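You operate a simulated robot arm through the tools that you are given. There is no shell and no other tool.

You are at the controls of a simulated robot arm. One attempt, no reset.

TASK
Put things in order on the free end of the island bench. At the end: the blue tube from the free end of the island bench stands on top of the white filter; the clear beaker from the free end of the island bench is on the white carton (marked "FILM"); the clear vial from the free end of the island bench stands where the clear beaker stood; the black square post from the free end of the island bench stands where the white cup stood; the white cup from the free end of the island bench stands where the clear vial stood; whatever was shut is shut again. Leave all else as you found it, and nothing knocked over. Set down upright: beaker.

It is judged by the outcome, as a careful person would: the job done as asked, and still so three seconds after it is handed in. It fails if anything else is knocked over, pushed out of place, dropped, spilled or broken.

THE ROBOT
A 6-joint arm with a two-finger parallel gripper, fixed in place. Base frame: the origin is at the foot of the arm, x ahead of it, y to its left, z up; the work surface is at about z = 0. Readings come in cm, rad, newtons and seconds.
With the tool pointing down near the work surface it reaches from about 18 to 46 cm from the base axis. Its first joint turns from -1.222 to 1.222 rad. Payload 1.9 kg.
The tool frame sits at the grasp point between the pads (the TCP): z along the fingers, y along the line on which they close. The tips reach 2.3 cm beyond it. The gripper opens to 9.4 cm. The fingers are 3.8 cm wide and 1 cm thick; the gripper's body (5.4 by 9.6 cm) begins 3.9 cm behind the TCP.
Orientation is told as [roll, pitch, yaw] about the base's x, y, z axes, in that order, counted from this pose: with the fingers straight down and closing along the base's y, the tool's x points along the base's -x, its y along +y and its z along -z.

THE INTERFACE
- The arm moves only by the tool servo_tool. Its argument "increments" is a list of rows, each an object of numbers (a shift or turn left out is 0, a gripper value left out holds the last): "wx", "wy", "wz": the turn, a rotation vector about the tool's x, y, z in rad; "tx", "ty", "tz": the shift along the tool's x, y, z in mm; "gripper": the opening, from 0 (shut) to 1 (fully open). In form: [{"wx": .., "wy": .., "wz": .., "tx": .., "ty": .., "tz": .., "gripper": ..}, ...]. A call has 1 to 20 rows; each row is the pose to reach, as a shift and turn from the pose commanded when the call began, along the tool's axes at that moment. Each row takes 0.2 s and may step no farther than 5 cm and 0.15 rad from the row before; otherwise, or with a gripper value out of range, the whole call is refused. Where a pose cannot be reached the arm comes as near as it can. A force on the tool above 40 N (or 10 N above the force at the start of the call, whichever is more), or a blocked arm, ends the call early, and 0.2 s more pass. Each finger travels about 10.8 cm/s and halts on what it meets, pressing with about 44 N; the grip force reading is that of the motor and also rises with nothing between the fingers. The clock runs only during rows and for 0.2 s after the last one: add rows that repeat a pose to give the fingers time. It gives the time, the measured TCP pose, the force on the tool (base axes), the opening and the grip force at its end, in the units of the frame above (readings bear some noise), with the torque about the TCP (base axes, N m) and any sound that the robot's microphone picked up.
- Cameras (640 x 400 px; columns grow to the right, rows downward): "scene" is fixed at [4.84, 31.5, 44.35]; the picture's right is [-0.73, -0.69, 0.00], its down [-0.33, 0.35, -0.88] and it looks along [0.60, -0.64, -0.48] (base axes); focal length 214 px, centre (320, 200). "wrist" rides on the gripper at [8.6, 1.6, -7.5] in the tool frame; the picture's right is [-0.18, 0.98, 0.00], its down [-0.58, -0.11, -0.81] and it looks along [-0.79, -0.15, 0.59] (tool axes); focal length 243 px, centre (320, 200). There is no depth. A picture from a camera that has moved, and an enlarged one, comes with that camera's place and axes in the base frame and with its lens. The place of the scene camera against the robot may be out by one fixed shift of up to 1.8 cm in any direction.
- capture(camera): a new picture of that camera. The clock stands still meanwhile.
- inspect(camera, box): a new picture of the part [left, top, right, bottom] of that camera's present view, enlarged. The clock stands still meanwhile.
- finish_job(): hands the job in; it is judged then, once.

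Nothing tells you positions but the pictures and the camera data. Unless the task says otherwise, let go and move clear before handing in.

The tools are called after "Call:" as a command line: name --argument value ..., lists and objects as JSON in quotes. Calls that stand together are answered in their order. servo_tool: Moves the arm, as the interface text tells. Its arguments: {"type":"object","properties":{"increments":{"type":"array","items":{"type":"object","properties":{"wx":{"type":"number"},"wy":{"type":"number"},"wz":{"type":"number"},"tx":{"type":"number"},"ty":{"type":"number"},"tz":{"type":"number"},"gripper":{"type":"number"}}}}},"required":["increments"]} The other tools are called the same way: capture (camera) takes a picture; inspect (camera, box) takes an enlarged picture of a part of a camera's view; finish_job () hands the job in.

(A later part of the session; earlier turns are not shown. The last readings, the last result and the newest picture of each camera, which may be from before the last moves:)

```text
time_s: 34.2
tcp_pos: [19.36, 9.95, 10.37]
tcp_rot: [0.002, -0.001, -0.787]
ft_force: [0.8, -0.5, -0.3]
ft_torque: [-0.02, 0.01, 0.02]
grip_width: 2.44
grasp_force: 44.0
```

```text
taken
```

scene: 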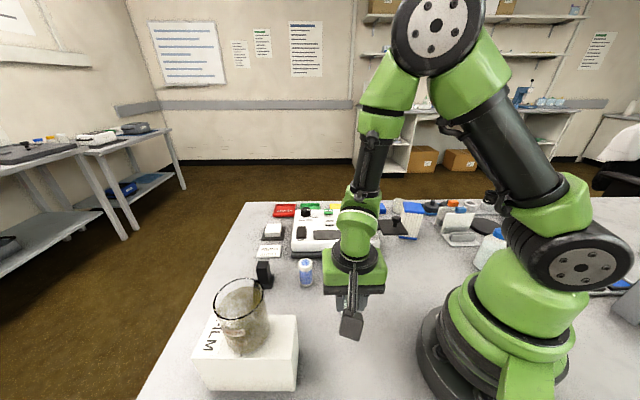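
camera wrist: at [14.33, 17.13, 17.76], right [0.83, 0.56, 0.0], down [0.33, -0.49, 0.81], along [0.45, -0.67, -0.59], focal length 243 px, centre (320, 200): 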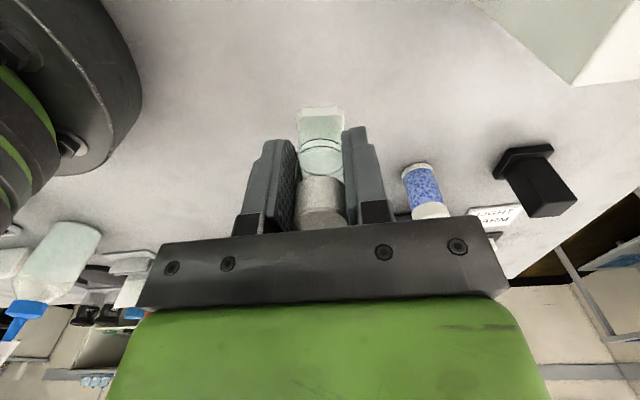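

The vial is over the target spot. I'm lowering it to just above the table, then touching down in small steps.

Call:
servo_tool --increments '[{"tz": 5}, {"tz": 15}, {"tz": 28}, {"tz": 40}, {"tz": 50}, {"tz": 56}, {"tz": 57.5}, {"tz": 57.5}]'

Call:
servo_tool --increments '[{"tz": 0.6}, {"tz": 1.2}, {"tz": 1.2}]'

Call:
inspect --camera "scene" --box '[290, 260, 410, 360]'

```text
time_s: 36.0
tcp_pos: [19.42, 10.12, 4.57]
tcp_rot: [0.001, -0.001, -0.788]
ft_force: [-3.5, 2.0, 24.9]
ft_torque: [-0.02, 0.11, 0.01]
grip_width: 2.43
grasp_force: 44.0
```

```text
time_s: 36.8
tcp_pos: [19.42, 9.89, 4.51]
tcp_rot: [0.001, -0.001, -0.788]
ft_force: [0.1, -2.4, 28.5]
ft_torque: [-0.2, -0.09, -0.02]
grip_width: 2.42
grasp_force: 43.2
```

```text
4.00 times, centred on (350, 310) of scene
camera zoom: at [4.84, 31.49, 44.36], right [-0.73, -0.69, 0.0], down [-0.33, 0.35, -0.88], along [0.6, -0.64, -0.48], focal length 858 px, centre (200, -240)
```

zoom: 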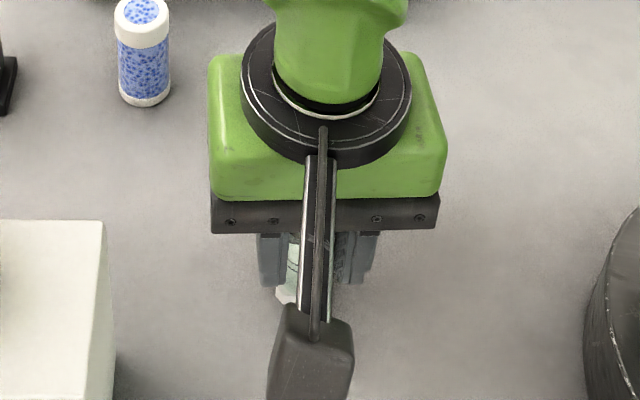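

It's already in contact (≈28 N down). I'll ease off about 1 mm, then release and rise.

Call:
servo_tool --increments '[{"tz": -1}, {"tz": -1.5}, {"tz": -1.5}]'

```text
time_s: 37.6
tcp_pos: [19.41, 9.97, 4.55]
tcp_rot: [0.003, -0.002, -0.788]
ft_force: [0.3, -0.2, -0.5]
ft_torque: [0.02, 0.0, -0.01]
grip_width: 2.43
grasp_force: 44.6
```

Call:
servo_tool --increments '[{"tz": 0.4}, {"tz": 0.6}, {"tz": 0.6}]'

Call:
servo_tool --increments '[{"gripper": 0.28}, {"gripper": 0.32}, {"gripper": 0.4}, {"gripper": 0.55}, {"gripper": 0.7}, {"gripper": 0.7}]'

Call:
servo_tool --increments '[{"tz": -5}, {"tz": -18}, {"tz": -40}, {"tz": -70}, {"tz": -105}, {"tz": -140}, {"tz": -165}, {"tz": -165}]'

Call:
inspect --camera "scene" --box '[260, 240, 460, 365]'

Call:
inspect --camera "wrist" --box '[0, 0, 640, 100]'

```text
time_s: 38.4
tcp_pos: [19.54, 9.94, 4.59]
tcp_rot: [0.0, -0.002, -0.787]
ft_force: [0.2, -0.6, -0.6]
ft_torque: [0.01, -0.05, 0.02]
grip_width: 2.42
grasp_force: 43.7
```

```text
time_s: 39.8
tcp_pos: [19.42, 10.05, 4.68]
tcp_rot: [0.001, -0.001, -0.788]
ft_force: [0.3, -0.2, -1.1]
ft_torque: [0.0, 0.0, -0.02]
grip_width: 6.55
grasp_force: 0.0
```

```text
time_s: 41.6
tcp_pos: [19.41, 9.98, 21.21]
tcp_rot: [0.001, -0.003, -0.786]
ft_force: [0.1, -0.1, 0.7]
ft_torque: [-0.03, 0.0, -0.02]
grip_width: 6.58
grasp_force: 0.1
```

```text
3.20 times, centred on (360, 302) of scene
camera zoom: at [4.84, 31.5, 44.35], right [-0.73, -0.69, 0.0], down [-0.33, 0.35, -0.88], along [0.6, -0.64, -0.48], focal length 686 px, centre (192, -128)
```

zoom: 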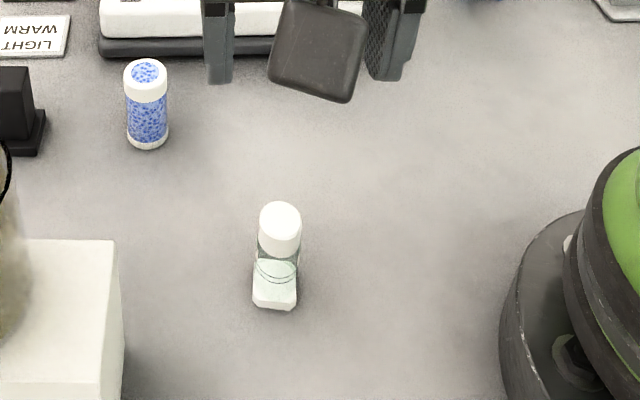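

```text
1.00 times, centred on (320, 50) of wrist (not enlarged: the box is as wide or as high as the picture)
camera zoom: at [14.38, 17.17, 28.52], right [0.83, 0.56, 0.0], down [0.33, -0.49, 0.81], along [0.46, -0.67, -0.59], focal length 243 px, centre (320, 350)
```

zoom: 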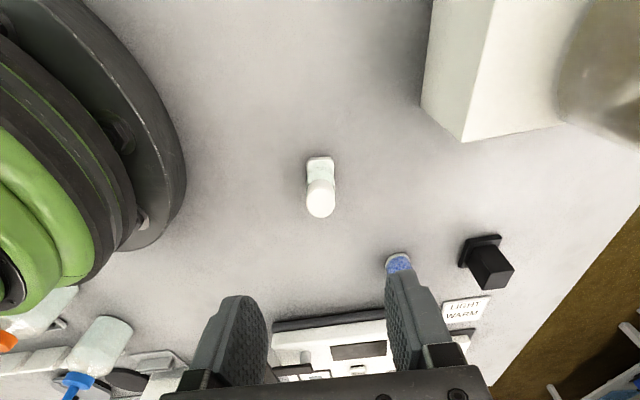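

The vial stands upright where the beaker was. Next I'll swing over towards the cup and filter at a safe height to measure them.

Call:
servo_tool --increments '[{"tx": -15, "ty": -7, "tz": -20}, {"tx": -45, "ty": -20, "tz": -45}, {"tx": -80, "ty": -37, "tz": -65}, {"tx": -115, "ty": -53, "tz": -80}, {"tx": -145, "ty": -68, "tz": -88}, {"tx": -174, "ty": -85, "tz": -88}, {"tx": -190, "ty": -118, "tz": -88}, {"tx": -205, "ty": -152, "tz": -88}, {"tx": -220, "ty": -185, "tz": -88}, {"tx": -234, "ty": -212, "tz": -88, "wz": 0.05}, {"tx": -245, "ty": -236, "tz": -88, "wz": 0.11}, {"tx": -245, "ty": -236, "tz": -88, "wz": 0.11}]'

Call:
capture --camera "wrist"

Call:
inspect --camera "wrist" --box '[0, 0, 640, 100]'

Call:
capture --camera "scene"

```text
time_s: 44.2
tcp_pos: [19.88, -24.03, 29.94]
tcp_rot: [0.0, -0.002, -0.898]
ft_force: [0.4, 0.2, -0.3]
ft_torque: [-0.01, -0.04, -0.01]
grip_width: 6.58
grasp_force: 0.1
```

```text
taken
camera wrist: at [15.66, -16.35, 37.3], right [0.88, 0.47, 0.0], down [0.28, -0.52, 0.81], along [0.38, -0.71, -0.59], focal length 243 px, centre (320, 200)
```

wrist: 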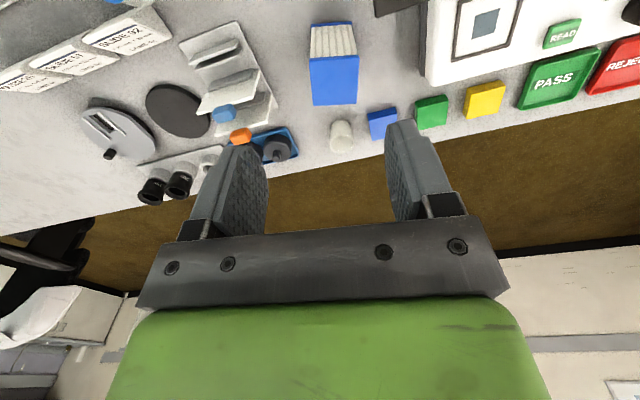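

```text
1.00 times, centred on (320, 50) of wrist (not enlarged: the box is as wide or as high as the picture)
camera zoom: at [15.66, -16.35, 37.3], right [0.88, 0.47, 0.0], down [0.28, -0.52, 0.81], along [0.38, -0.71, -0.59], focal length 243 px, centre (320, 350)
```

zoom: 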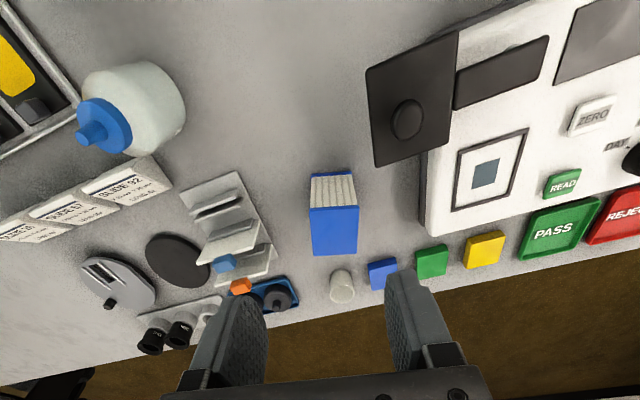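

```text
taken
```

scene: 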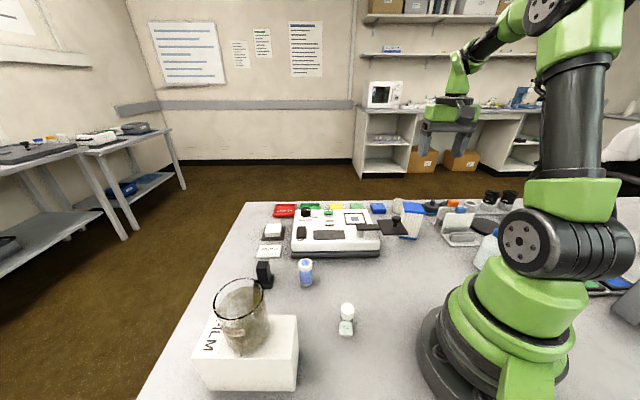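

Good overview of filter, cup, blue block and plate. I'll zoom in for accurate numbers.

Call:
inspect --camera "wrist" --box '[270, 70, 430, 170]'

Call:
inspect --camera "wrist" --box '[270, 0, 430, 100]'

Call:
inspect --camera "wrist" --box '[180, 60, 380, 185]'

```text
4.00 times, centred on (350, 120) of wrist
camera zoom: at [15.66, -16.35, 37.3], right [0.88, 0.47, 0.0], down [0.28, -0.52, 0.81], along [0.38, -0.71, -0.59], focal length 970 px, centre (200, 520)
```

zoom: 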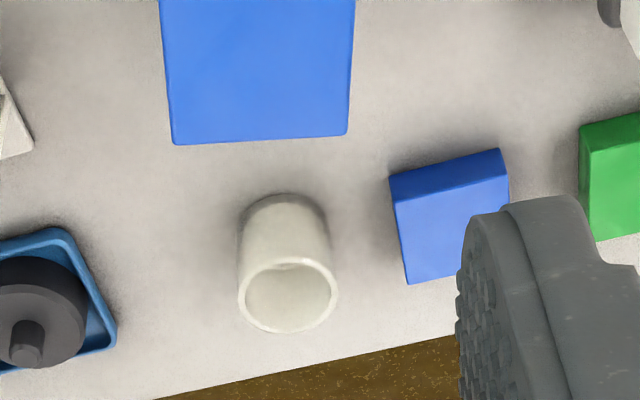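

```text
4.00 times, centred on (350, 50) of wrist
camera zoom: at [15.66, -16.35, 37.3], right [0.88, 0.47, 0.0], down [0.28, -0.52, 0.81], along [0.38, -0.71, -0.59], focal length 970 px, centre (200, 800)
```

zoom: 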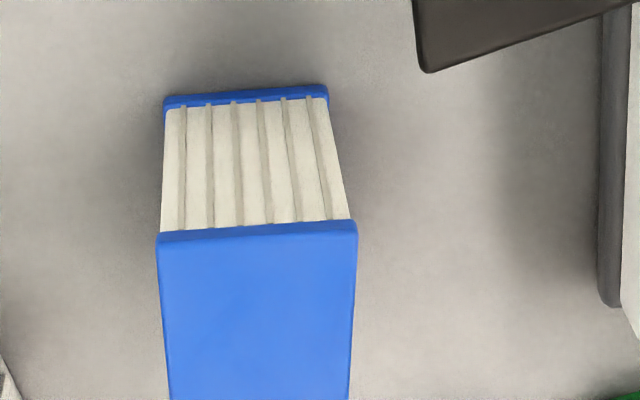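

```text
3.20 times, centred on (280, 122) of wrist
camera zoom: at [15.66, -16.35, 37.3], right [0.88, 0.47, 0.0], down [0.28, -0.52, 0.81], along [0.38, -0.71, -0.59], focal length 776 px, centre (448, 448)
```

zoom: 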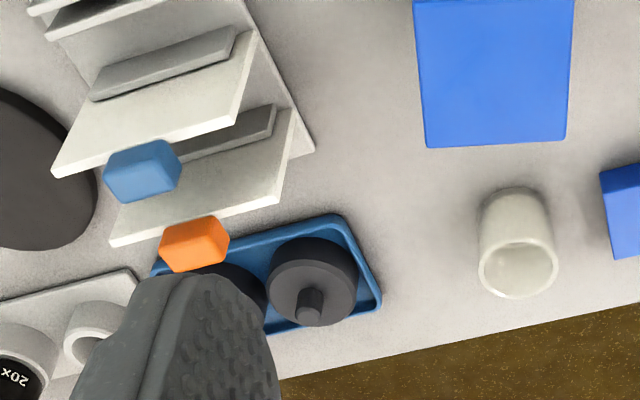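

Cup measured at ≈(32.3, −39.4), 4.4 cm high, ~4.3 cm wide, r≈51. The filter top centre is ≈(24.0, −28.6) at z≈9.55. Reaching the cup needs an outward tilt with the wrist camera on the far side, so I'll test turning the wrist in free air.

Call:
servo_tool --increments '[{"wz": 0.14}, {"wz": 0.28}, {"wz": 0.42}, {"wz": 0.56}, {"wz": 0.7}, {"wz": 0.84}, {"wz": 0.98}, {"wz": 1.12}, {"wz": 1.26}, {"wz": 1.4}, {"wz": 1.5}, {"wz": 1.5}]'

Call:
servo_tool --increments '[{"wz": 0.14}, {"wz": 0.28}, {"wz": 0.42}, {"wz": 0.56}, {"wz": 0.7}, {"wz": 0.84}, {"wz": 0.98}, {"wz": 1.12}, {"wz": 1.26}, {"wz": 1.4}, {"wz": 1.54}, {"wz": 1.64}, {"wz": 1.64}]'

Call:
capture --camera "wrist"

Call:
capture --camera "scene"

```text
time_s: 46.8
tcp_pos: [19.85, -24.15, 29.87]
tcp_rot: [0.001, 0.002, -2.401]
ft_force: [0.4, 0.8, 0.3]
ft_torque: [0.0, 0.03, -0.02]
grip_width: 6.55
grasp_force: 0.1
```

```text
time_s: 49.6
tcp_pos: [19.88, -24.06, 29.87]
tcp_rot: [-0.001, 0.002, 2.243]
ft_force: [0.4, 0.5, -0.6]
ft_torque: [0.01, -0.01, 0.02]
grip_width: 6.58
grasp_force: 0.0
```

```text
taken
camera wrist: at [23.92, -31.91, 37.23], right [-0.88, -0.47, 0.0], down [-0.28, 0.52, 0.81], along [-0.38, 0.71, -0.59], focal length 243 px, centre (320, 200)
```

wrist: 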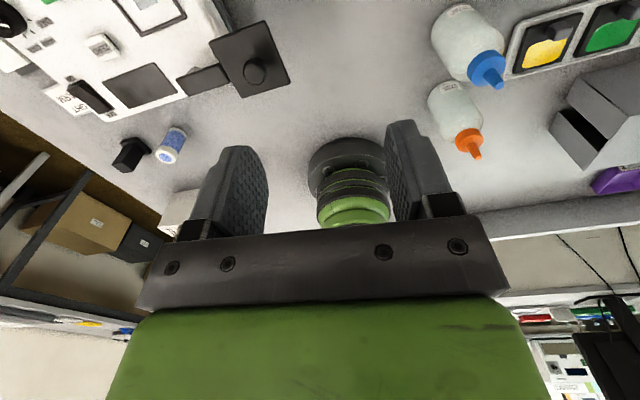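

```text
taken
```

scene: 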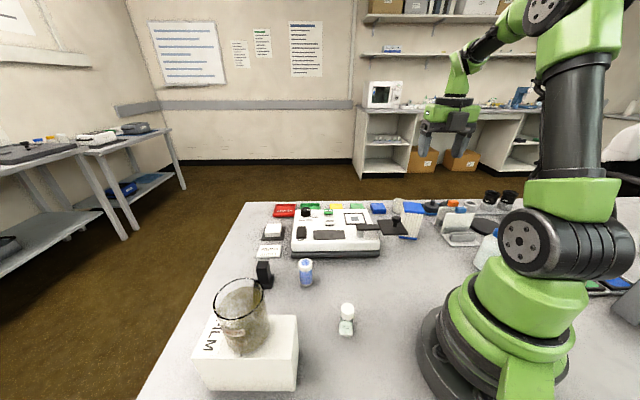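

The wrist turned fully, and the camera now faces inward from the outside. I'll tilt outward by 0.35 rad and then move out above the cup to see whether the pose is reachable.

Call:
servo_tool --increments '[{"wy": 0.1}, {"wy": 0.2}, {"wy": 0.3}, {"wy": 0.35}, {"wy": 0.35}]'

Call:
servo_tool --increments '[{"tx": 12, "tz": 15}, {"tx": 27, "tz": 39}, {"tx": 44, "tz": 64}, {"tx": 62, "tz": 90}, {"tx": 80, "ty": -1, "tz": 116}, {"tx": 98, "ty": -1.7, "tz": 142}, {"tx": 115, "ty": -1.7, "tz": 167}, {"tx": 128, "ty": -1.7, "tz": 187}, {"tx": 137, "ty": -1.7, "tz": 199}, {"tx": 137, "ty": -1.7, "tz": 199}, {"tx": 137, "ty": -1.7, "tz": 199}]'

Call:
capture --camera "wrist"

Call:
inspect --camera "wrist" --box '[0, 0, 640, 100]'

Call:
inspect --camera "scene" --box '[340, 90, 560, 250]'

```text
time_s: 50.8
tcp_pos: [19.86, -23.89, 29.81]
tcp_rot: [-0.003, 0.351, 2.244]
ft_force: [0.6, -1.0, -0.1]
ft_torque: [-0.02, -0.03, 0.01]
grip_width: 6.57
grasp_force: 0.1
```

```text
time_s: 53.2
tcp_pos: [32.31, -39.36, 15.94]
tcp_rot: [-0.003, 0.35, 2.244]
ft_force: [-0.5, -0.1, -0.2]
ft_torque: [-0.01, 0.03, -0.02]
grip_width: 6.59
grasp_force: 0.1
```

```text
taken
camera wrist: at [34.46, -44.86, 25.79], right [-0.88, -0.48, -0.06], down [-0.43, 0.71, 0.56], along [-0.22, 0.52, -0.83], focal length 243 px, centre (320, 200)
```

wrist: 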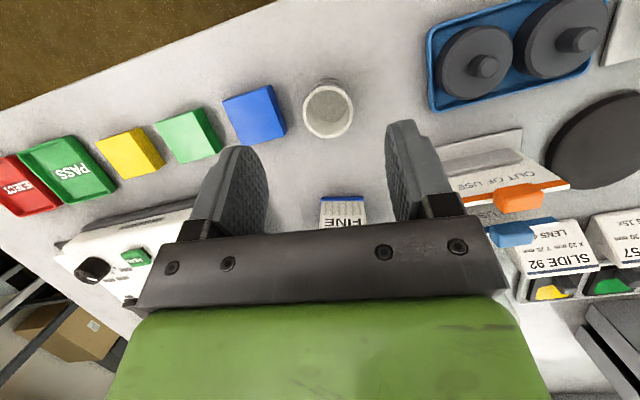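

```text
1.00 times, centred on (320, 50) of wrist (not enlarged: the box is as wide or as high as the picture)
camera zoom: at [34.46, -44.86, 25.79], right [-0.88, -0.48, -0.06], down [-0.43, 0.71, 0.56], along [-0.22, 0.52, -0.83], focal length 243 px, centre (320, 350)
```

zoom: 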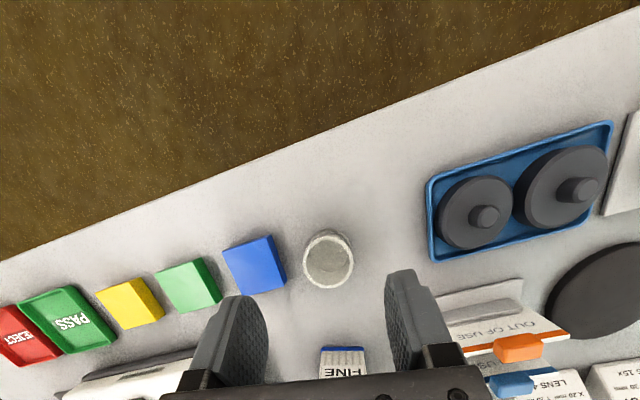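

```text
2.50 times, centred on (450, 170) of scene
camera zoom: at [4.84, 31.5, 44.35], right [-0.73, -0.69, 0.0], down [-0.33, 0.35, -0.88], along [0.6, -0.64, -0.48], focal length 536 px, centre (-5, 275)
```

zoom: 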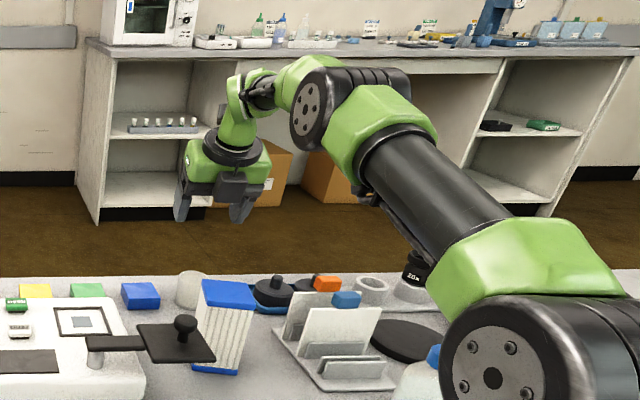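

The tilted pose is reached exactly, at (32.3, −39.4, 15.9). I'll zoom in on the cup to refine its position from this nearer viewpoint.

Call:
inspect --camera "wrist" --box '[250, 60, 410, 160]'

Call:
inspect --camera "scene" --box '[360, 190, 440, 240]'

```text
4.00 times, centred on (330, 110) of wrist
camera zoom: at [34.46, -44.86, 25.79], right [-0.88, -0.48, -0.06], down [-0.43, 0.71, 0.56], along [-0.22, 0.52, -0.83], focal length 970 px, centre (280, 560)
```

zoom: 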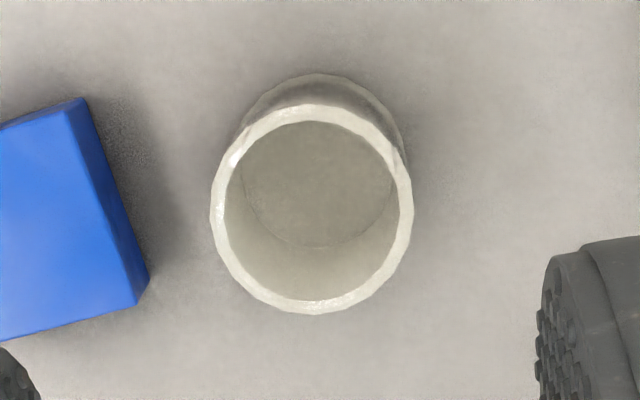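

```text
8.00 times, centred on (400, 215) of scene
camera zoom: at [4.84, 31.5, 44.35], right [-0.73, -0.69, 0.0], down [-0.33, 0.35, -0.88], along [0.6, -0.64, -0.48], focal length 1716 px, centre (-320, 80)
```

zoom: 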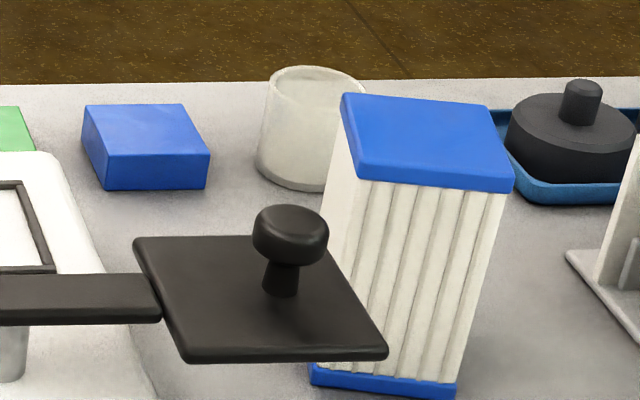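

Refined cup centre ≈(32.4, −39.6). I'll descend to just above the rim with a small outward correction, then check again.

Call:
servo_tool --increments '[{"tx": -6, "tz": 20}, {"tx": -13, "tz": 40}, {"tx": -20, "tz": 60, "ty": 0.5}, {"tx": -25, "tz": 75, "ty": 0.5}, {"tx": -26.5, "tz": 79.8, "ty": 0.5}, {"tx": -26.5, "tz": 79.8, "ty": 0.5}]'

Call:
capture --camera "wrist"

Call:
inspect --camera "wrist" --box '[240, 50, 400, 150]'

Call:
inspect --camera "scene" --box '[340, 120, 500, 240]'

```text
time_s: 54.6
tcp_pos: [32.51, -39.52, 7.64]
tcp_rot: [-0.001, 0.35, 2.245]
ft_force: [-0.5, -0.5, 0.0]
ft_torque: [-0.03, 0.01, -0.01]
grip_width: 6.6
grasp_force: 0.0
```

```text
taken
camera wrist: at [34.59, -45.0, 17.43], right [-0.88, -0.48, -0.06], down [-0.43, 0.71, 0.56], along [-0.22, 0.52, -0.83], focal length 243 px, centre (320, 200)
```

wrist: 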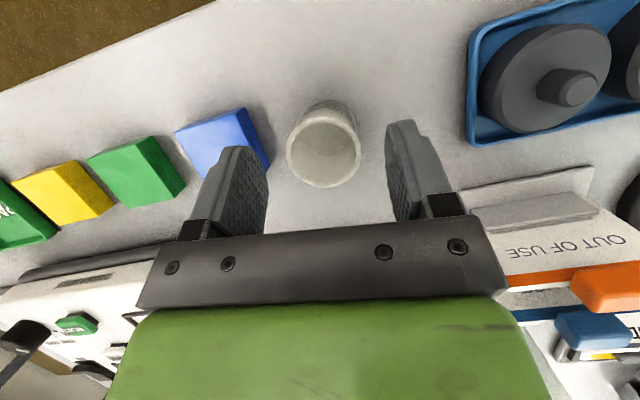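

```text
4.00 times, centred on (320, 100) of wrist
camera zoom: at [34.59, -45.0, 17.43], right [-0.88, -0.48, -0.06], down [-0.43, 0.71, 0.56], along [-0.22, 0.52, -0.83], focal length 970 px, centre (320, 600)
```

zoom: 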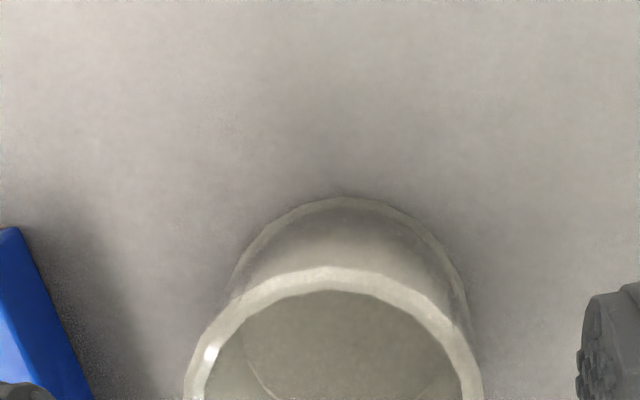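

```text
3.33 times, centred on (420, 180) of scene
camera zoom: at [4.84, 31.5, 44.35], right [-0.73, -0.69, 0.0], down [-0.33, 0.35, -0.88], along [0.6, -0.64, -0.48], focal length 715 px, centre (-13, 267)
```

zoom: 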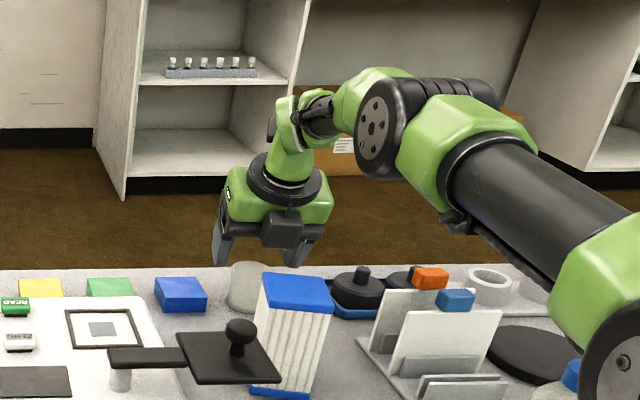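

The cup is about 0.45 cm further out than the TCP. I'll narrow the opening to ~5.6 cm to stay clear of the blue block, correct, and descend to grasp height.

Call:
servo_tool --increments '[{"tx": 2, "ty": 0.4, "tz": 1, "gripper": 0.6}, {"tx": 4.2, "ty": 0.8, "tz": 1.6}, {"tx": 1, "ty": 0.8, "tz": 10}, {"tx": -2.6, "ty": 0.8, "tz": 20}, {"tx": -6.2, "ty": 0.8, "tz": 30}, {"tx": -9.1, "ty": 0.8, "tz": 38}, {"tx": -10.3, "ty": 0.8, "tz": 41.4}, {"tx": -10.3, "ty": 0.8, "tz": 41.4}]'

Call:
capture --camera "wrist"

Call:
inspect --camera "scene" --box '[340, 120, 500, 240]'

```text
time_s: 56.4
tcp_pos: [32.32, -39.62, 3.45]
tcp_rot: [-0.001, 0.351, 2.244]
ft_force: [-0.2, -0.4, 0.0]
ft_torque: [-0.01, 0.01, -0.05]
grip_width: 5.62
grasp_force: 0.1
out of reach, approached as far as the arm can: row 6, 7, 8
```

```text
taken
camera wrist: at [34.46, -45.04, 13.31], right [-0.88, -0.48, -0.06], down [-0.43, 0.71, 0.56], along [-0.22, 0.52, -0.83], focal length 243 px, centre (320, 200)
```

wrist: 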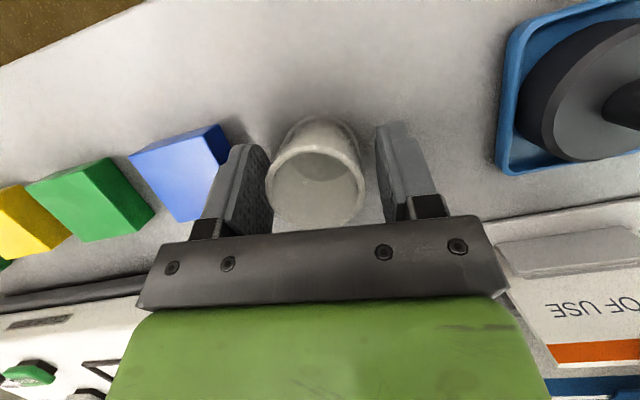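

```text
3.33 times, centred on (420, 180) of scene
camera zoom: at [4.84, 31.5, 44.35], right [-0.73, -0.69, 0.0], down [-0.33, 0.35, -0.88], along [0.6, -0.64, -0.48], focal length 715 px, centre (-13, 267)
```

zoom: 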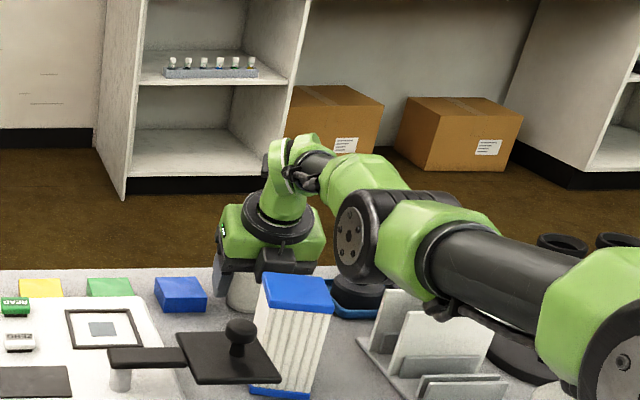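

The arm hit its reach limit about 0.5 cm short of the cup centre. I'll zoom in to judge the grasp alignment before closing.

Call:
inspect --camera "wrist" --box '[210, 100, 430, 238]'

Call:
inspect --camera "scene" --box '[380, 180, 440, 225]'

```text
2.90 times, centred on (320, 169) of wrist
camera zoom: at [34.46, -45.04, 13.31], right [-0.88, -0.48, -0.06], down [-0.43, 0.71, 0.56], along [-0.22, 0.52, -0.83], focal length 703 px, centre (320, 290)
```

zoom: 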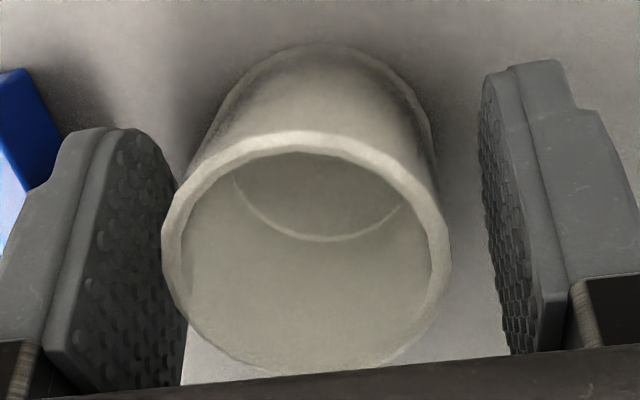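

```text
8.89 times, centred on (410, 202) of scene
camera zoom: at [4.84, 31.5, 44.35], right [-0.73, -0.69, 0.0], down [-0.33, 0.35, -0.88], along [0.6, -0.64, -0.48], focal length 1906 px, centre (-480, 178)
```

zoom: 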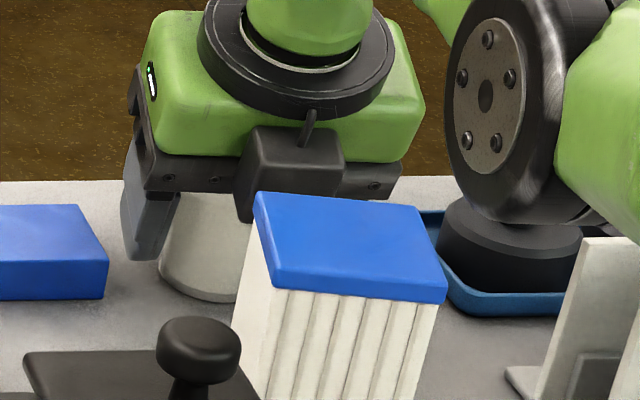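

The cup is well between the pads (0.4 cm off along the pad width, which is fine). I'm closing gently.

Call:
servo_tool --increments '[{"ty": -0.7, "gripper": 0.56}, {"ty": -0.7, "gripper": 0.52}, {"ty": -0.7, "gripper": 0.5}, {"ty": -0.7, "gripper": 0.48}, {"ty": -0.7, "gripper": 0.46}, {"ty": -0.7, "gripper": 0.44}, {"ty": -0.7, "gripper": 0.42}, {"ty": -0.7, "gripper": 0.42}]'

Call:
inspect --camera "wrist" --box '[210, 100, 430, 238]'

```text
time_s: 58.2
tcp_pos: [32.42, -39.47, 3.45]
tcp_rot: [-0.001, 0.352, 2.244]
ft_force: [-0.4, -0.2, -0.1]
ft_torque: [-0.05, -0.01, 0.01]
grip_width: 4.22
grasp_force: 43.7
```

```text
2.90 times, centred on (320, 169) of wrist
camera zoom: at [34.5, -44.96, 13.3], right [-0.88, -0.48, -0.06], down [-0.43, 0.71, 0.56], along [-0.22, 0.52, -0.83], focal length 703 px, centre (320, 290)
```

zoom: 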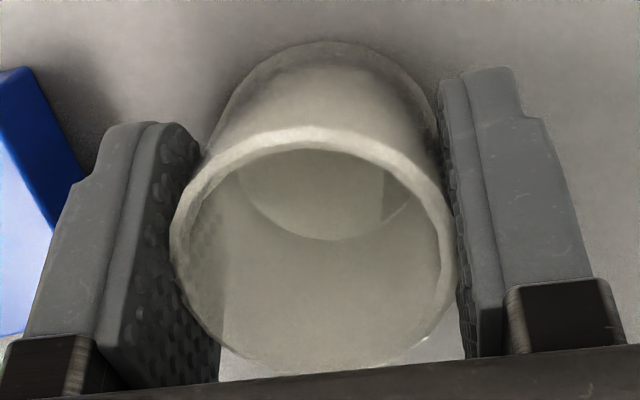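

Gripped at 4.22 cm. I'm lifting straight up (with a slight inward command to stay within reach).

Call:
servo_tool --increments '[{"tx": -4.0, "tz": -3.6}, {"tx": -1.3, "tz": -11.1}, {"tx": 3.9, "tz": -25.2}, {"tx": 10.7, "tz": -44}, {"tx": 17.6, "tz": -62.7}, {"tx": 24.5, "tz": -81.5}, {"tx": 29.6, "tz": -95.6}, {"tx": 33, "tz": -105}, {"tx": 33, "tz": -105}]'

Call:
capture --camera "wrist"

Call:
capture --camera "scene"

```text
time_s: 60.2
tcp_pos: [32.9, -40.05, 14.34]
tcp_rot: [-0.002, 0.35, 2.244]
ft_force: [0.5, 1.2, -0.8]
ft_torque: [0.0, 0.01, -0.02]
grip_width: 4.21
grasp_force: 44.0
out of reach, approached as far as the arm can: row 1, 2, 3, 4, 5, 6, 7, 8, 9
```

```text
taken
camera wrist: at [34.97, -45.45, 24.3], right [-0.88, -0.48, -0.06], down [-0.43, 0.71, 0.56], along [-0.22, 0.52, -0.83], focal length 243 px, centre (320, 200)
```

wrist: 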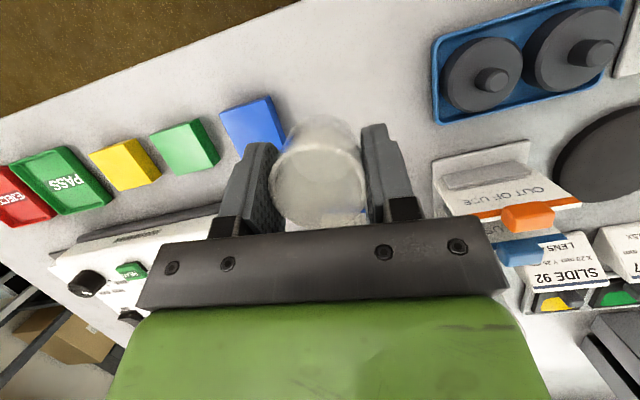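

```text
taken
```

scene: 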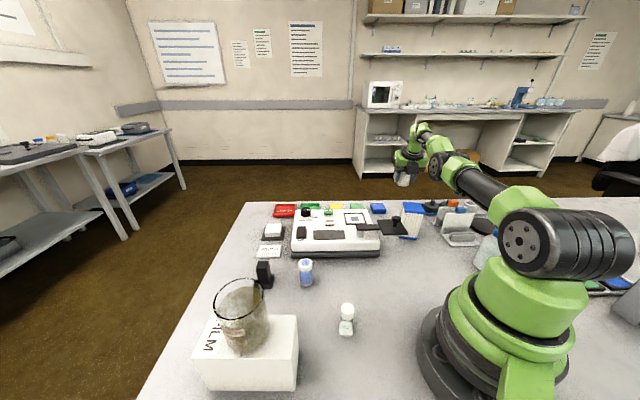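

The cup is lifted. It's empty and held firmly, so I'll bring it up and inward over the filter at a safe height.

Call:
servo_tool --increments '[{"tx": -3, "tz": -8}, {"tx": -11, "tz": -22}, {"tx": -23, "tz": -38}, {"tx": -38, "tz": -54}, {"tx": -54, "tz": -71}, {"tx": -70, "tz": -87}, {"tx": -85, "tz": -102}, {"tx": -97, "tz": -113}, {"tx": -105, "tz": -120.3}, {"tx": -105, "tz": -120.3}]'

Call:
inspect --camera "wrist" --box '[160, 80, 480, 280]'

Call:
inspect --camera "scene" --box '[340, 90, 560, 250]'

```text
time_s: 62.4
tcp_pos: [32.01, -39.41, 21.87]
tcp_rot: [-0.002, 0.352, 2.246]
ft_force: [-0.9, -0.2, -0.1]
ft_torque: [0.0, -0.01, -0.01]
grip_width: 4.22
grasp_force: 43.8
out of reach, approached as far as the arm can: row 1, 2, 3, 4, 5, 6, 7, 8, 9, 10
```

```text
2.00 times, centred on (320, 180) of wrist
camera zoom: at [34.17, -44.82, 31.71], right [-0.88, -0.48, -0.06], down [-0.43, 0.71, 0.56], along [-0.22, 0.52, -0.83], focal length 485 px, centre (320, 240)
```

zoom: 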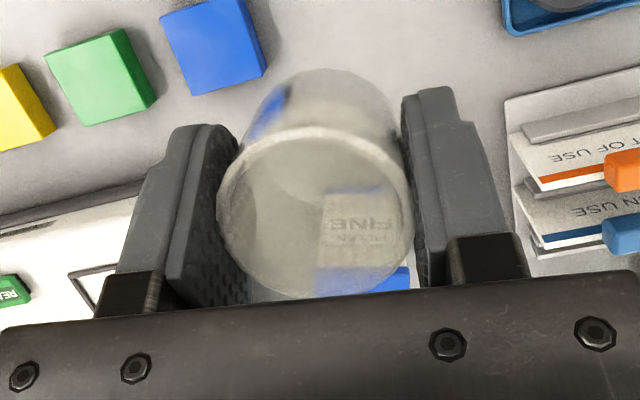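

```text
2.50 times, centred on (450, 170) of scene
camera zoom: at [4.84, 31.5, 44.35], right [-0.73, -0.69, 0.0], down [-0.33, 0.35, -0.88], along [0.6, -0.64, -0.48], focal length 536 px, centre (-5, 275)
```

zoom: 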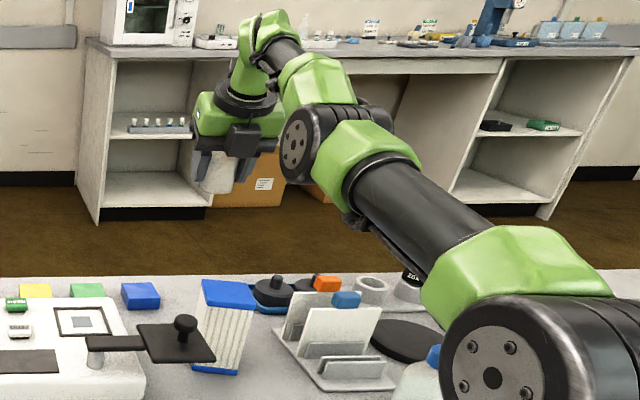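

The arm seems stuck near full stretch: it followed in height but not inward. I'll send a null step to see what the commanded pose is and whether it's flagged.

Call:
servo_tool --increments '[{"tx": 0}]'

```text
time_s: 62.8
tcp_pos: [32.11, -39.43, 21.85]
tcp_rot: [-0.002, 0.352, 2.244]
ft_force: [0.0, 0.1, -0.2]
ft_torque: [0.02, 0.05, 0.02]
grip_width: 4.22
grasp_force: 43.8
```

The commanded pose was reset to the actual one. I'll try escaping the stretched configuration with a small down-and-inward step; there's ample clearance below the cup.

Call:
servo_tool --increments '[{"tx": -7, "tz": 8}, {"tx": -13, "tz": 16}, {"tx": -19.7, "tz": 24.7}, {"tx": -19.7, "tz": 24.7}]'

```text
time_s: 63.8
tcp_pos: [32.54, -39.55, 19.37]
tcp_rot: [-0.002, 0.35, 2.243]
ft_force: [-0.8, 0.3, -0.1]
ft_torque: [0.0, 0.02, -0.01]
grip_width: 4.22
grasp_force: 43.9
out of reach, approached as far as the arm can: row 1, 2, 3, 4
```

The stretched straight-elbow pose keeps trapping the solver. Reducing the tool tilt while commanding inward should bend the elbow, so I'll try a modest combination.

Call:
servo_tool --increments '[{"tx": -14, "tz": -5, "wy": -0.05}, {"tx": -28, "tz": -10, "wy": -0.1}, {"tx": -42, "tz": -15, "wy": -0.15}, {"tx": -42, "tz": -15, "wy": -0.15}]'

```text
time_s: 64.8
tcp_pos: [31.11, -37.31, 19.81]
tcp_rot: [-0.002, 0.199, 2.245]
ft_force: [0.6, -0.4, -0.3]
ft_torque: [-0.04, 0.01, 0.02]
grip_width: 4.16
grasp_force: 43.7
out of reach, approached as far as the arm can: row 1, 2, 3, 4
```

Call:
servo_tool --increments '[{"tx": -16, "tz": -3, "wy": -0.06}, {"tx": -32, "tz": -6, "wy": -0.12}, {"tx": -48, "tz": -9, "wy": -0.18}, {"tx": -48, "tz": -9, "wy": -0.18}]'

Call:
inspect --camera "scene" --box '[340, 60, 640, 280]'

```text
time_s: 65.8
tcp_pos: [29.09, -34.96, 20.01]
tcp_rot: [-0.002, 0.017, 2.245]
ft_force: [0.4, 0.9, -0.5]
ft_torque: [-0.04, 0.04, -0.02]
grip_width: 4.2
grasp_force: 44.1
out of reach, approached as far as the arm can: row 1, 2, 3, 4
```

```text
1.82 times, centred on (490, 170) of scene
camera zoom: at [4.84, 31.5, 44.35], right [-0.73, -0.69, 0.0], down [-0.33, 0.35, -0.88], along [0.6, -0.64, -0.48], focal length 390 px, centre (11, 254)
```

zoom: 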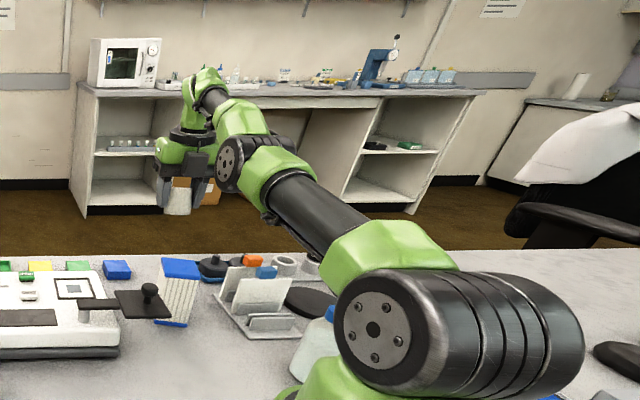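

It's gradually coming inward. I'll keep commanding small inward steps, with clear space under the cup, and see whether it frees up.

Call:
servo_tool --increments '[{"tx": -8}, {"tx": -16}, {"tx": -24}, {"tx": -32}, {"tx": -40}, {"tx": -40}, {"tx": -40}]'

```text
time_s: 67.4
tcp_pos: [29.04, -34.96, 20.38]
tcp_rot: [-0.002, 0.02, 2.244]
ft_force: [0.4, -0.3, 0.0]
ft_torque: [-0.02, -0.04, 0.01]
grip_width: 4.19
grasp_force: 43.7
out of reach, approached as far as the arm can: row 1, 2, 3, 4, 5, 6, 7
```

Still locked at full stretch; the elbow is probably just past straight at its stop. I'll first command slightly outward to straighten it, then pitch the tool the other way while going down and inward, staying above the filter.

Call:
servo_tool --increments '[{"tx": 20}, {"tx": 20}, {"tx": -25, "tz": 10, "wy": -0.15}, {"tx": -52, "tz": 20, "wy": -0.3}, {"tx": -65, "tz": 20, "wy": -0.3}, {"tx": -65, "tz": 20, "wy": -0.3}]'

Call:
capture --camera "scene"

```text
time_s: 68.8
tcp_pos: [24.9, -29.75, 18.24]
tcp_rot: [-0.001, -0.28, 2.244]
ft_force: [0.3, 0.5, -0.5]
ft_torque: [0.01, 0.01, 0.02]
grip_width: 4.21
grasp_force: 44.3
out of reach, approached as far as the arm can: row 1, 2
```

```text
taken
```

scene: 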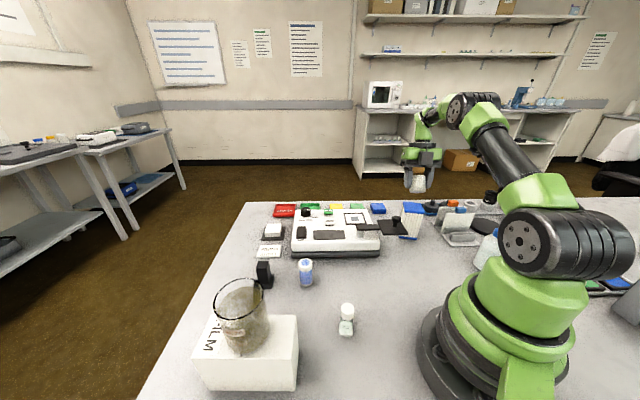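

It's free again with the elbow up. I'll bring the cup up and inward and restore the tilt so the cup is upright again.

Call:
servo_tool --increments '[{"tx": -8, "tz": -6}, {"tx": -22, "tz": -14, "wy": 0.1}, {"tx": -38, "tz": -22, "wy": 0.23}, {"tx": -54, "tz": -29, "wy": 0.36}, {"tx": -68, "tz": -34, "wy": 0.49}, {"tx": -79, "tz": -37, "wy": 0.59}, {"tx": -83.8, "tz": -38.3, "wy": 0.63}, {"tx": -83.8, "tz": -38.3, "wy": 0.63}]'

Call:
capture --camera "wrist"

Call:
inspect --camera "scene" --box '[340, 90, 560, 250]'

```text
time_s: 70.6
tcp_pos: [20.42, -24.61, 24.19]
tcp_rot: [-0.006, 0.351, 2.245]
ft_force: [1.2, -0.1, -0.2]
ft_torque: [-0.01, 0.01, 0.0]
grip_width: 4.2
grasp_force: 43.9
```

```text
taken
camera wrist: at [22.49, -30.06, 34.02], right [-0.87, -0.48, -0.07], down [-0.43, 0.71, 0.56], along [-0.22, 0.52, -0.83], focal length 243 px, centre (320, 200)
```

wrist: 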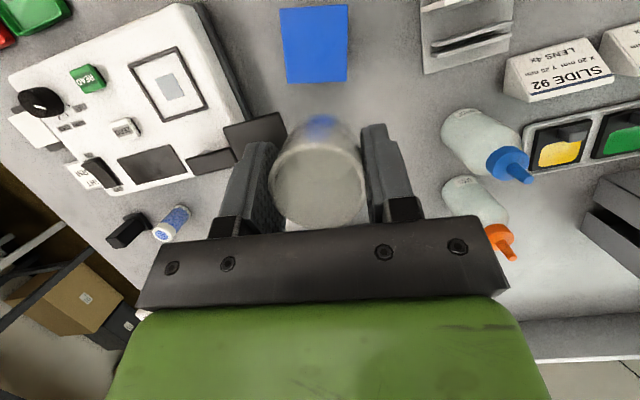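

```text
2.50 times, centred on (450, 170) of scene
camera zoom: at [4.84, 31.5, 44.35], right [-0.73, -0.69, 0.0], down [-0.33, 0.35, -0.88], along [0.6, -0.64, -0.48], focal length 536 px, centre (-5, 275)
```

zoom: 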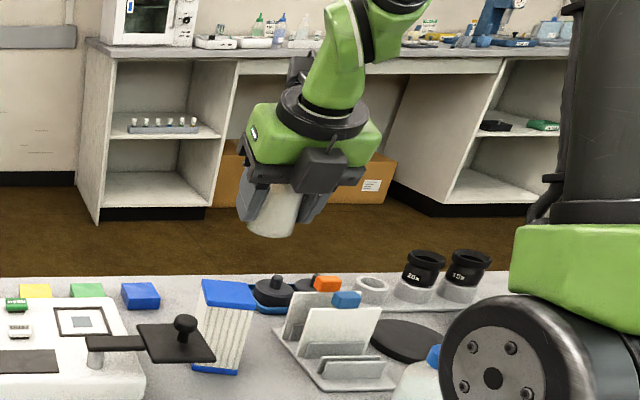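

The cup is upright in the gripper, and the filter and everything else are undisturbed. I'll swing around the base to above the vial's old spot, turning the tool along.

Call:
servo_tool --increments '[{"tx": -3.8, "ty": -20, "tz": -1.4, "wx": 0.022, "wz": -0.061}, {"tx": -7.6, "ty": -40.1, "tz": -2.8, "wx": 0.0443, "wz": -0.1213}, {"tx": -13.9, "ty": -59.5, "tz": -5.1, "wx": 0.0665, "wz": -0.182}, {"tx": -20.2, "ty": -78.8, "tz": -7.4, "wx": 0.0886, "wz": -0.2427}, {"tx": -30.9, "ty": -95.8, "tz": -11.3, "wx": 0.1108, "wz": -0.3033}, {"tx": -41.5, "ty": -112.8, "tz": -15.1, "wx": 0.1329, "wz": -0.364}, {"tx": -53.8, "ty": -127.6, "tz": -19.7, "wx": 0.155, "wz": -0.4247}, {"tx": -66.1, "ty": -142.3, "tz": -24.2, "wx": 0.1772, "wz": -0.4853}, {"tx": -79.9, "ty": -154.8, "tz": -29.2, "wx": 0.1994, "wz": -0.546}, {"tx": -93.6, "ty": -167.3, "tz": -34.2, "wx": 0.2215, "wz": -0.6067}, {"tx": -110, "ty": -174.2, "tz": -40.2, "wx": 0.2437, "wz": -0.6673}, {"tx": -126.4, "ty": -181.1, "tz": -46.2, "wx": 0.2658, "wz": -0.728}, {"tx": -126.4, "ty": -181.1, "tz": -46.2, "wx": 0.2658, "wz": -0.728}]'

Call:
capture --camera "wrist"

Call:
capture --camera "scene"

```text
time_s: 73.4
tcp_pos: [26.3, -3.02, 24.39]
tcp_rot: [-0.005, 0.351, 3.023]
ft_force: [0.0, -0.5, 0.3]
ft_torque: [-0.01, -0.01, -0.02]
grip_width: 4.19
grasp_force: 44.2
out of reach, approached as far as the arm can: row 2, 3, 4, 5, 6, 7, 8, 9, 10, 11, 12, 13
```

```text
taken
camera wrist: at [31.58, -5.46, 34.19], right [-0.29, -0.96, -0.07], down [-0.81, 0.2, 0.56], along [-0.52, 0.21, -0.83], focal length 243 px, centre (320, 200)
```

wrist: 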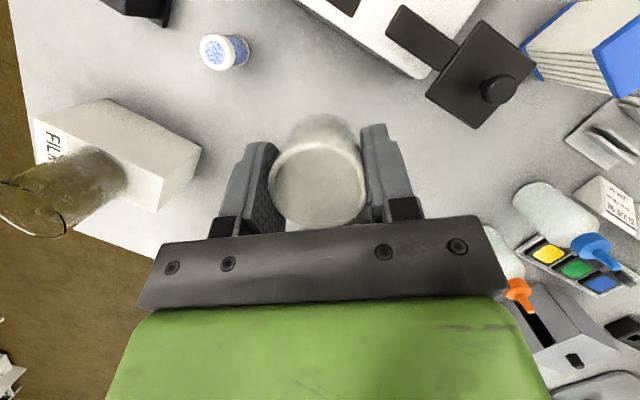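

```text
taken
```

scene: 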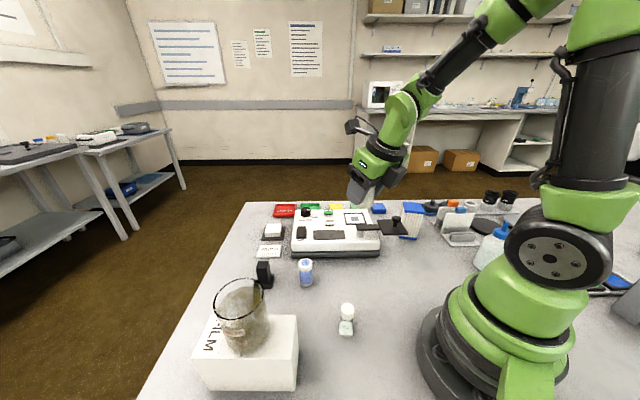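

It's nearly at the target pose, just 2–3 mm off with a reach flag. I'll correct slightly and descend partway, checking that the arm follows.

Call:
servo_tool --increments '[{"tx": -4, "ty": -0.7, "tz": 8}, {"tx": -11, "ty": -1.4, "tz": 26}, {"tx": -19, "ty": -2.1, "tz": 48}, {"tx": -27, "ty": -2.1, "tz": 70}, {"tx": -33, "ty": -2.1, "tz": 86}, {"tx": -35.9, "ty": -2.1, "tz": 93.3}, {"tx": -35.9, "ty": -2.1, "tz": 93.3}]'

Call:
capture --camera "wrist"

Call:
inspect --camera "scene" --box '[260, 130, 480, 290]'

```text
time_s: 75.0
tcp_pos: [26.49, -2.54, 14.63]
tcp_rot: [0.011, 0.349, 3.02]
ft_force: [0.0, 0.4, 0.1]
ft_torque: [-0.02, -0.02, -0.01]
grip_width: 4.21
grasp_force: 43.4
out of reach, approached as far as the arm can: row 2, 6, 7
```

```text
taken
camera wrist: at [31.75, -4.79, 24.54], right [-0.29, -0.95, -0.05], down [-0.8, 0.21, 0.56], along [-0.52, 0.21, -0.83], focal length 243 px, centre (320, 200)
```

wrist: 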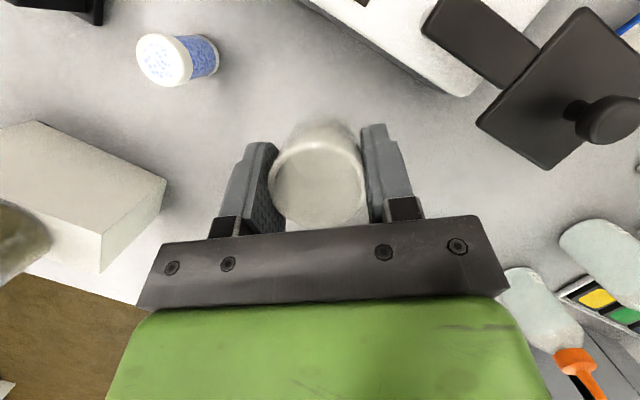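

```text
2.50 times, centred on (370, 210) of scene
camera zoom: at [4.84, 31.5, 44.35], right [-0.73, -0.69, 0.0], down [-0.33, 0.35, -0.88], along [0.6, -0.64, -0.48], focal length 536 px, centre (195, 175)
```

zoom: 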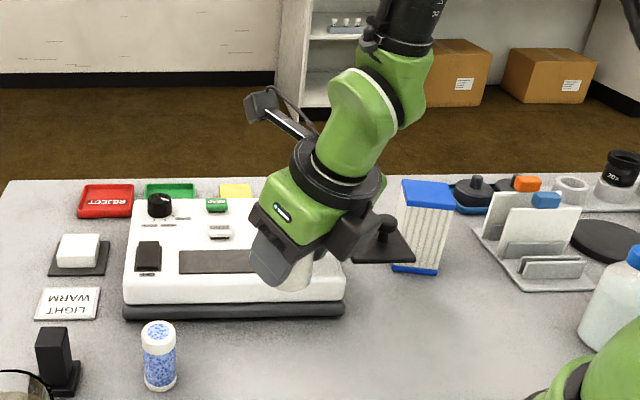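

A wrist joint is near its stop at this yaw. I'll back the yaw off by 0.25 rad and recentre over the target spot.

Call:
servo_tool --increments '[{"tx": -0.9, "ty": 1.2, "tz": -0.3, "wx": 0.025, "wz": -0.08}, {"tx": -1.8, "ty": 2.5, "tz": -0.6, "wx": 0.05, "wz": -0.16}, {"tx": -2.7, "ty": 3.7, "tz": -1.0, "wx": 0.0755, "wy": 0.001, "wz": -0.239}, {"tx": -2.7, "ty": 3.7, "tz": -1.0, "wx": 0.0755, "wy": 0.001, "wz": -0.239}]'

Call:
inspect --camera "wrist" --box '[210, 100, 430, 238]'

```text
time_s: 76.0
tcp_pos: [26.37, -0.85, 14.88]
tcp_rot: [0.058, 0.342, -3.004]
ft_force: [0.3, 0.1, -0.1]
ft_torque: [0.02, 0.0, 0.0]
grip_width: 4.2
grasp_force: 44.1
out of reach, approached as far as the arm can: row 1, 2, 3, 4
```

```text
2.90 times, centred on (320, 169) of wrist
camera zoom: at [32.04, -1.21, 24.68], right [-0.05, -1.0, -0.01], down [-0.83, 0.04, 0.56], along [-0.56, 0.04, -0.83], focal length 703 px, centre (320, 290)
```

zoom: 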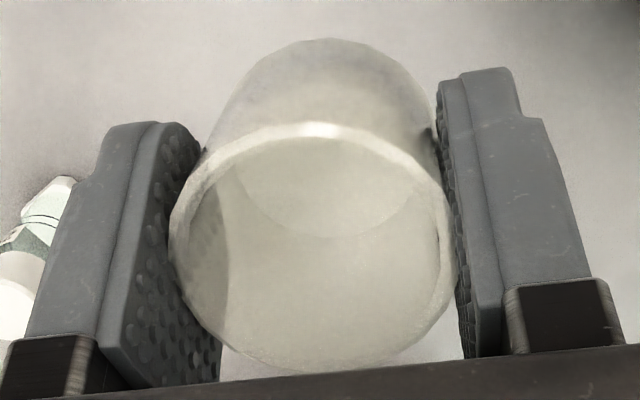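

Wrong direction — that side is the stop. I'll turn the other way to yaw ≈2.78 (closing more parallel to the instrument edge) and recentre.

Call:
servo_tool --increments '[{"tx": -1.4, "ty": 4.5, "tz": 0.8, "wx": -0.027, "wy": -0.001, "wz": 0.118}, {"tx": -2.8, "ty": 9, "tz": 1.6, "wx": -0.055, "wy": -0.003, "wz": 0.236}, {"tx": -4.1, "ty": 13.5, "tz": 2.5, "wx": -0.083, "wy": -0.004, "wz": 0.354}, {"tx": -5.5, "ty": 18, "tz": 3.3, "wx": -0.11, "wy": -0.006, "wz": 0.471}, {"tx": -5.5, "ty": 18, "tz": 3.3, "wx": -0.11, "wy": -0.006, "wz": 0.471}]'

Call:
capture --camera "wrist"

```text
time_s: 77.2
tcp_pos: [26.3, -2.41, 14.55]
tcp_rot: [-0.044, 0.334, 2.774]
ft_force: [-0.4, 0.7, 0.0]
ft_torque: [0.0, -0.02, 0.02]
grip_width: 4.18
grasp_force: 43.9
out of reach, approached as far as the arm can: row 1, 2
```

```text
taken
camera wrist: at [30.86, -6.46, 24.1], right [-0.5, -0.86, -0.1], down [-0.74, 0.36, 0.57], along [-0.46, 0.36, -0.81], focal length 243 px, centre (320, 200)
```

wrist: 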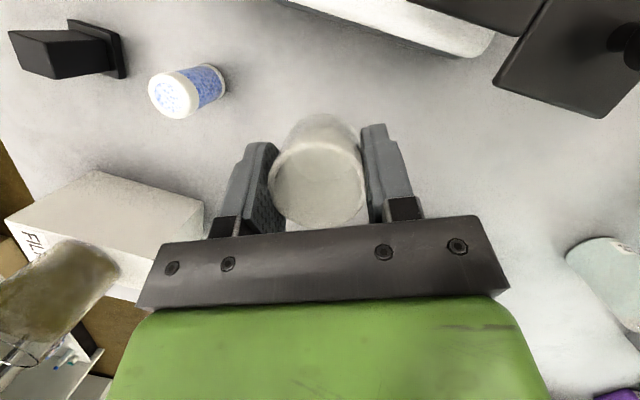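

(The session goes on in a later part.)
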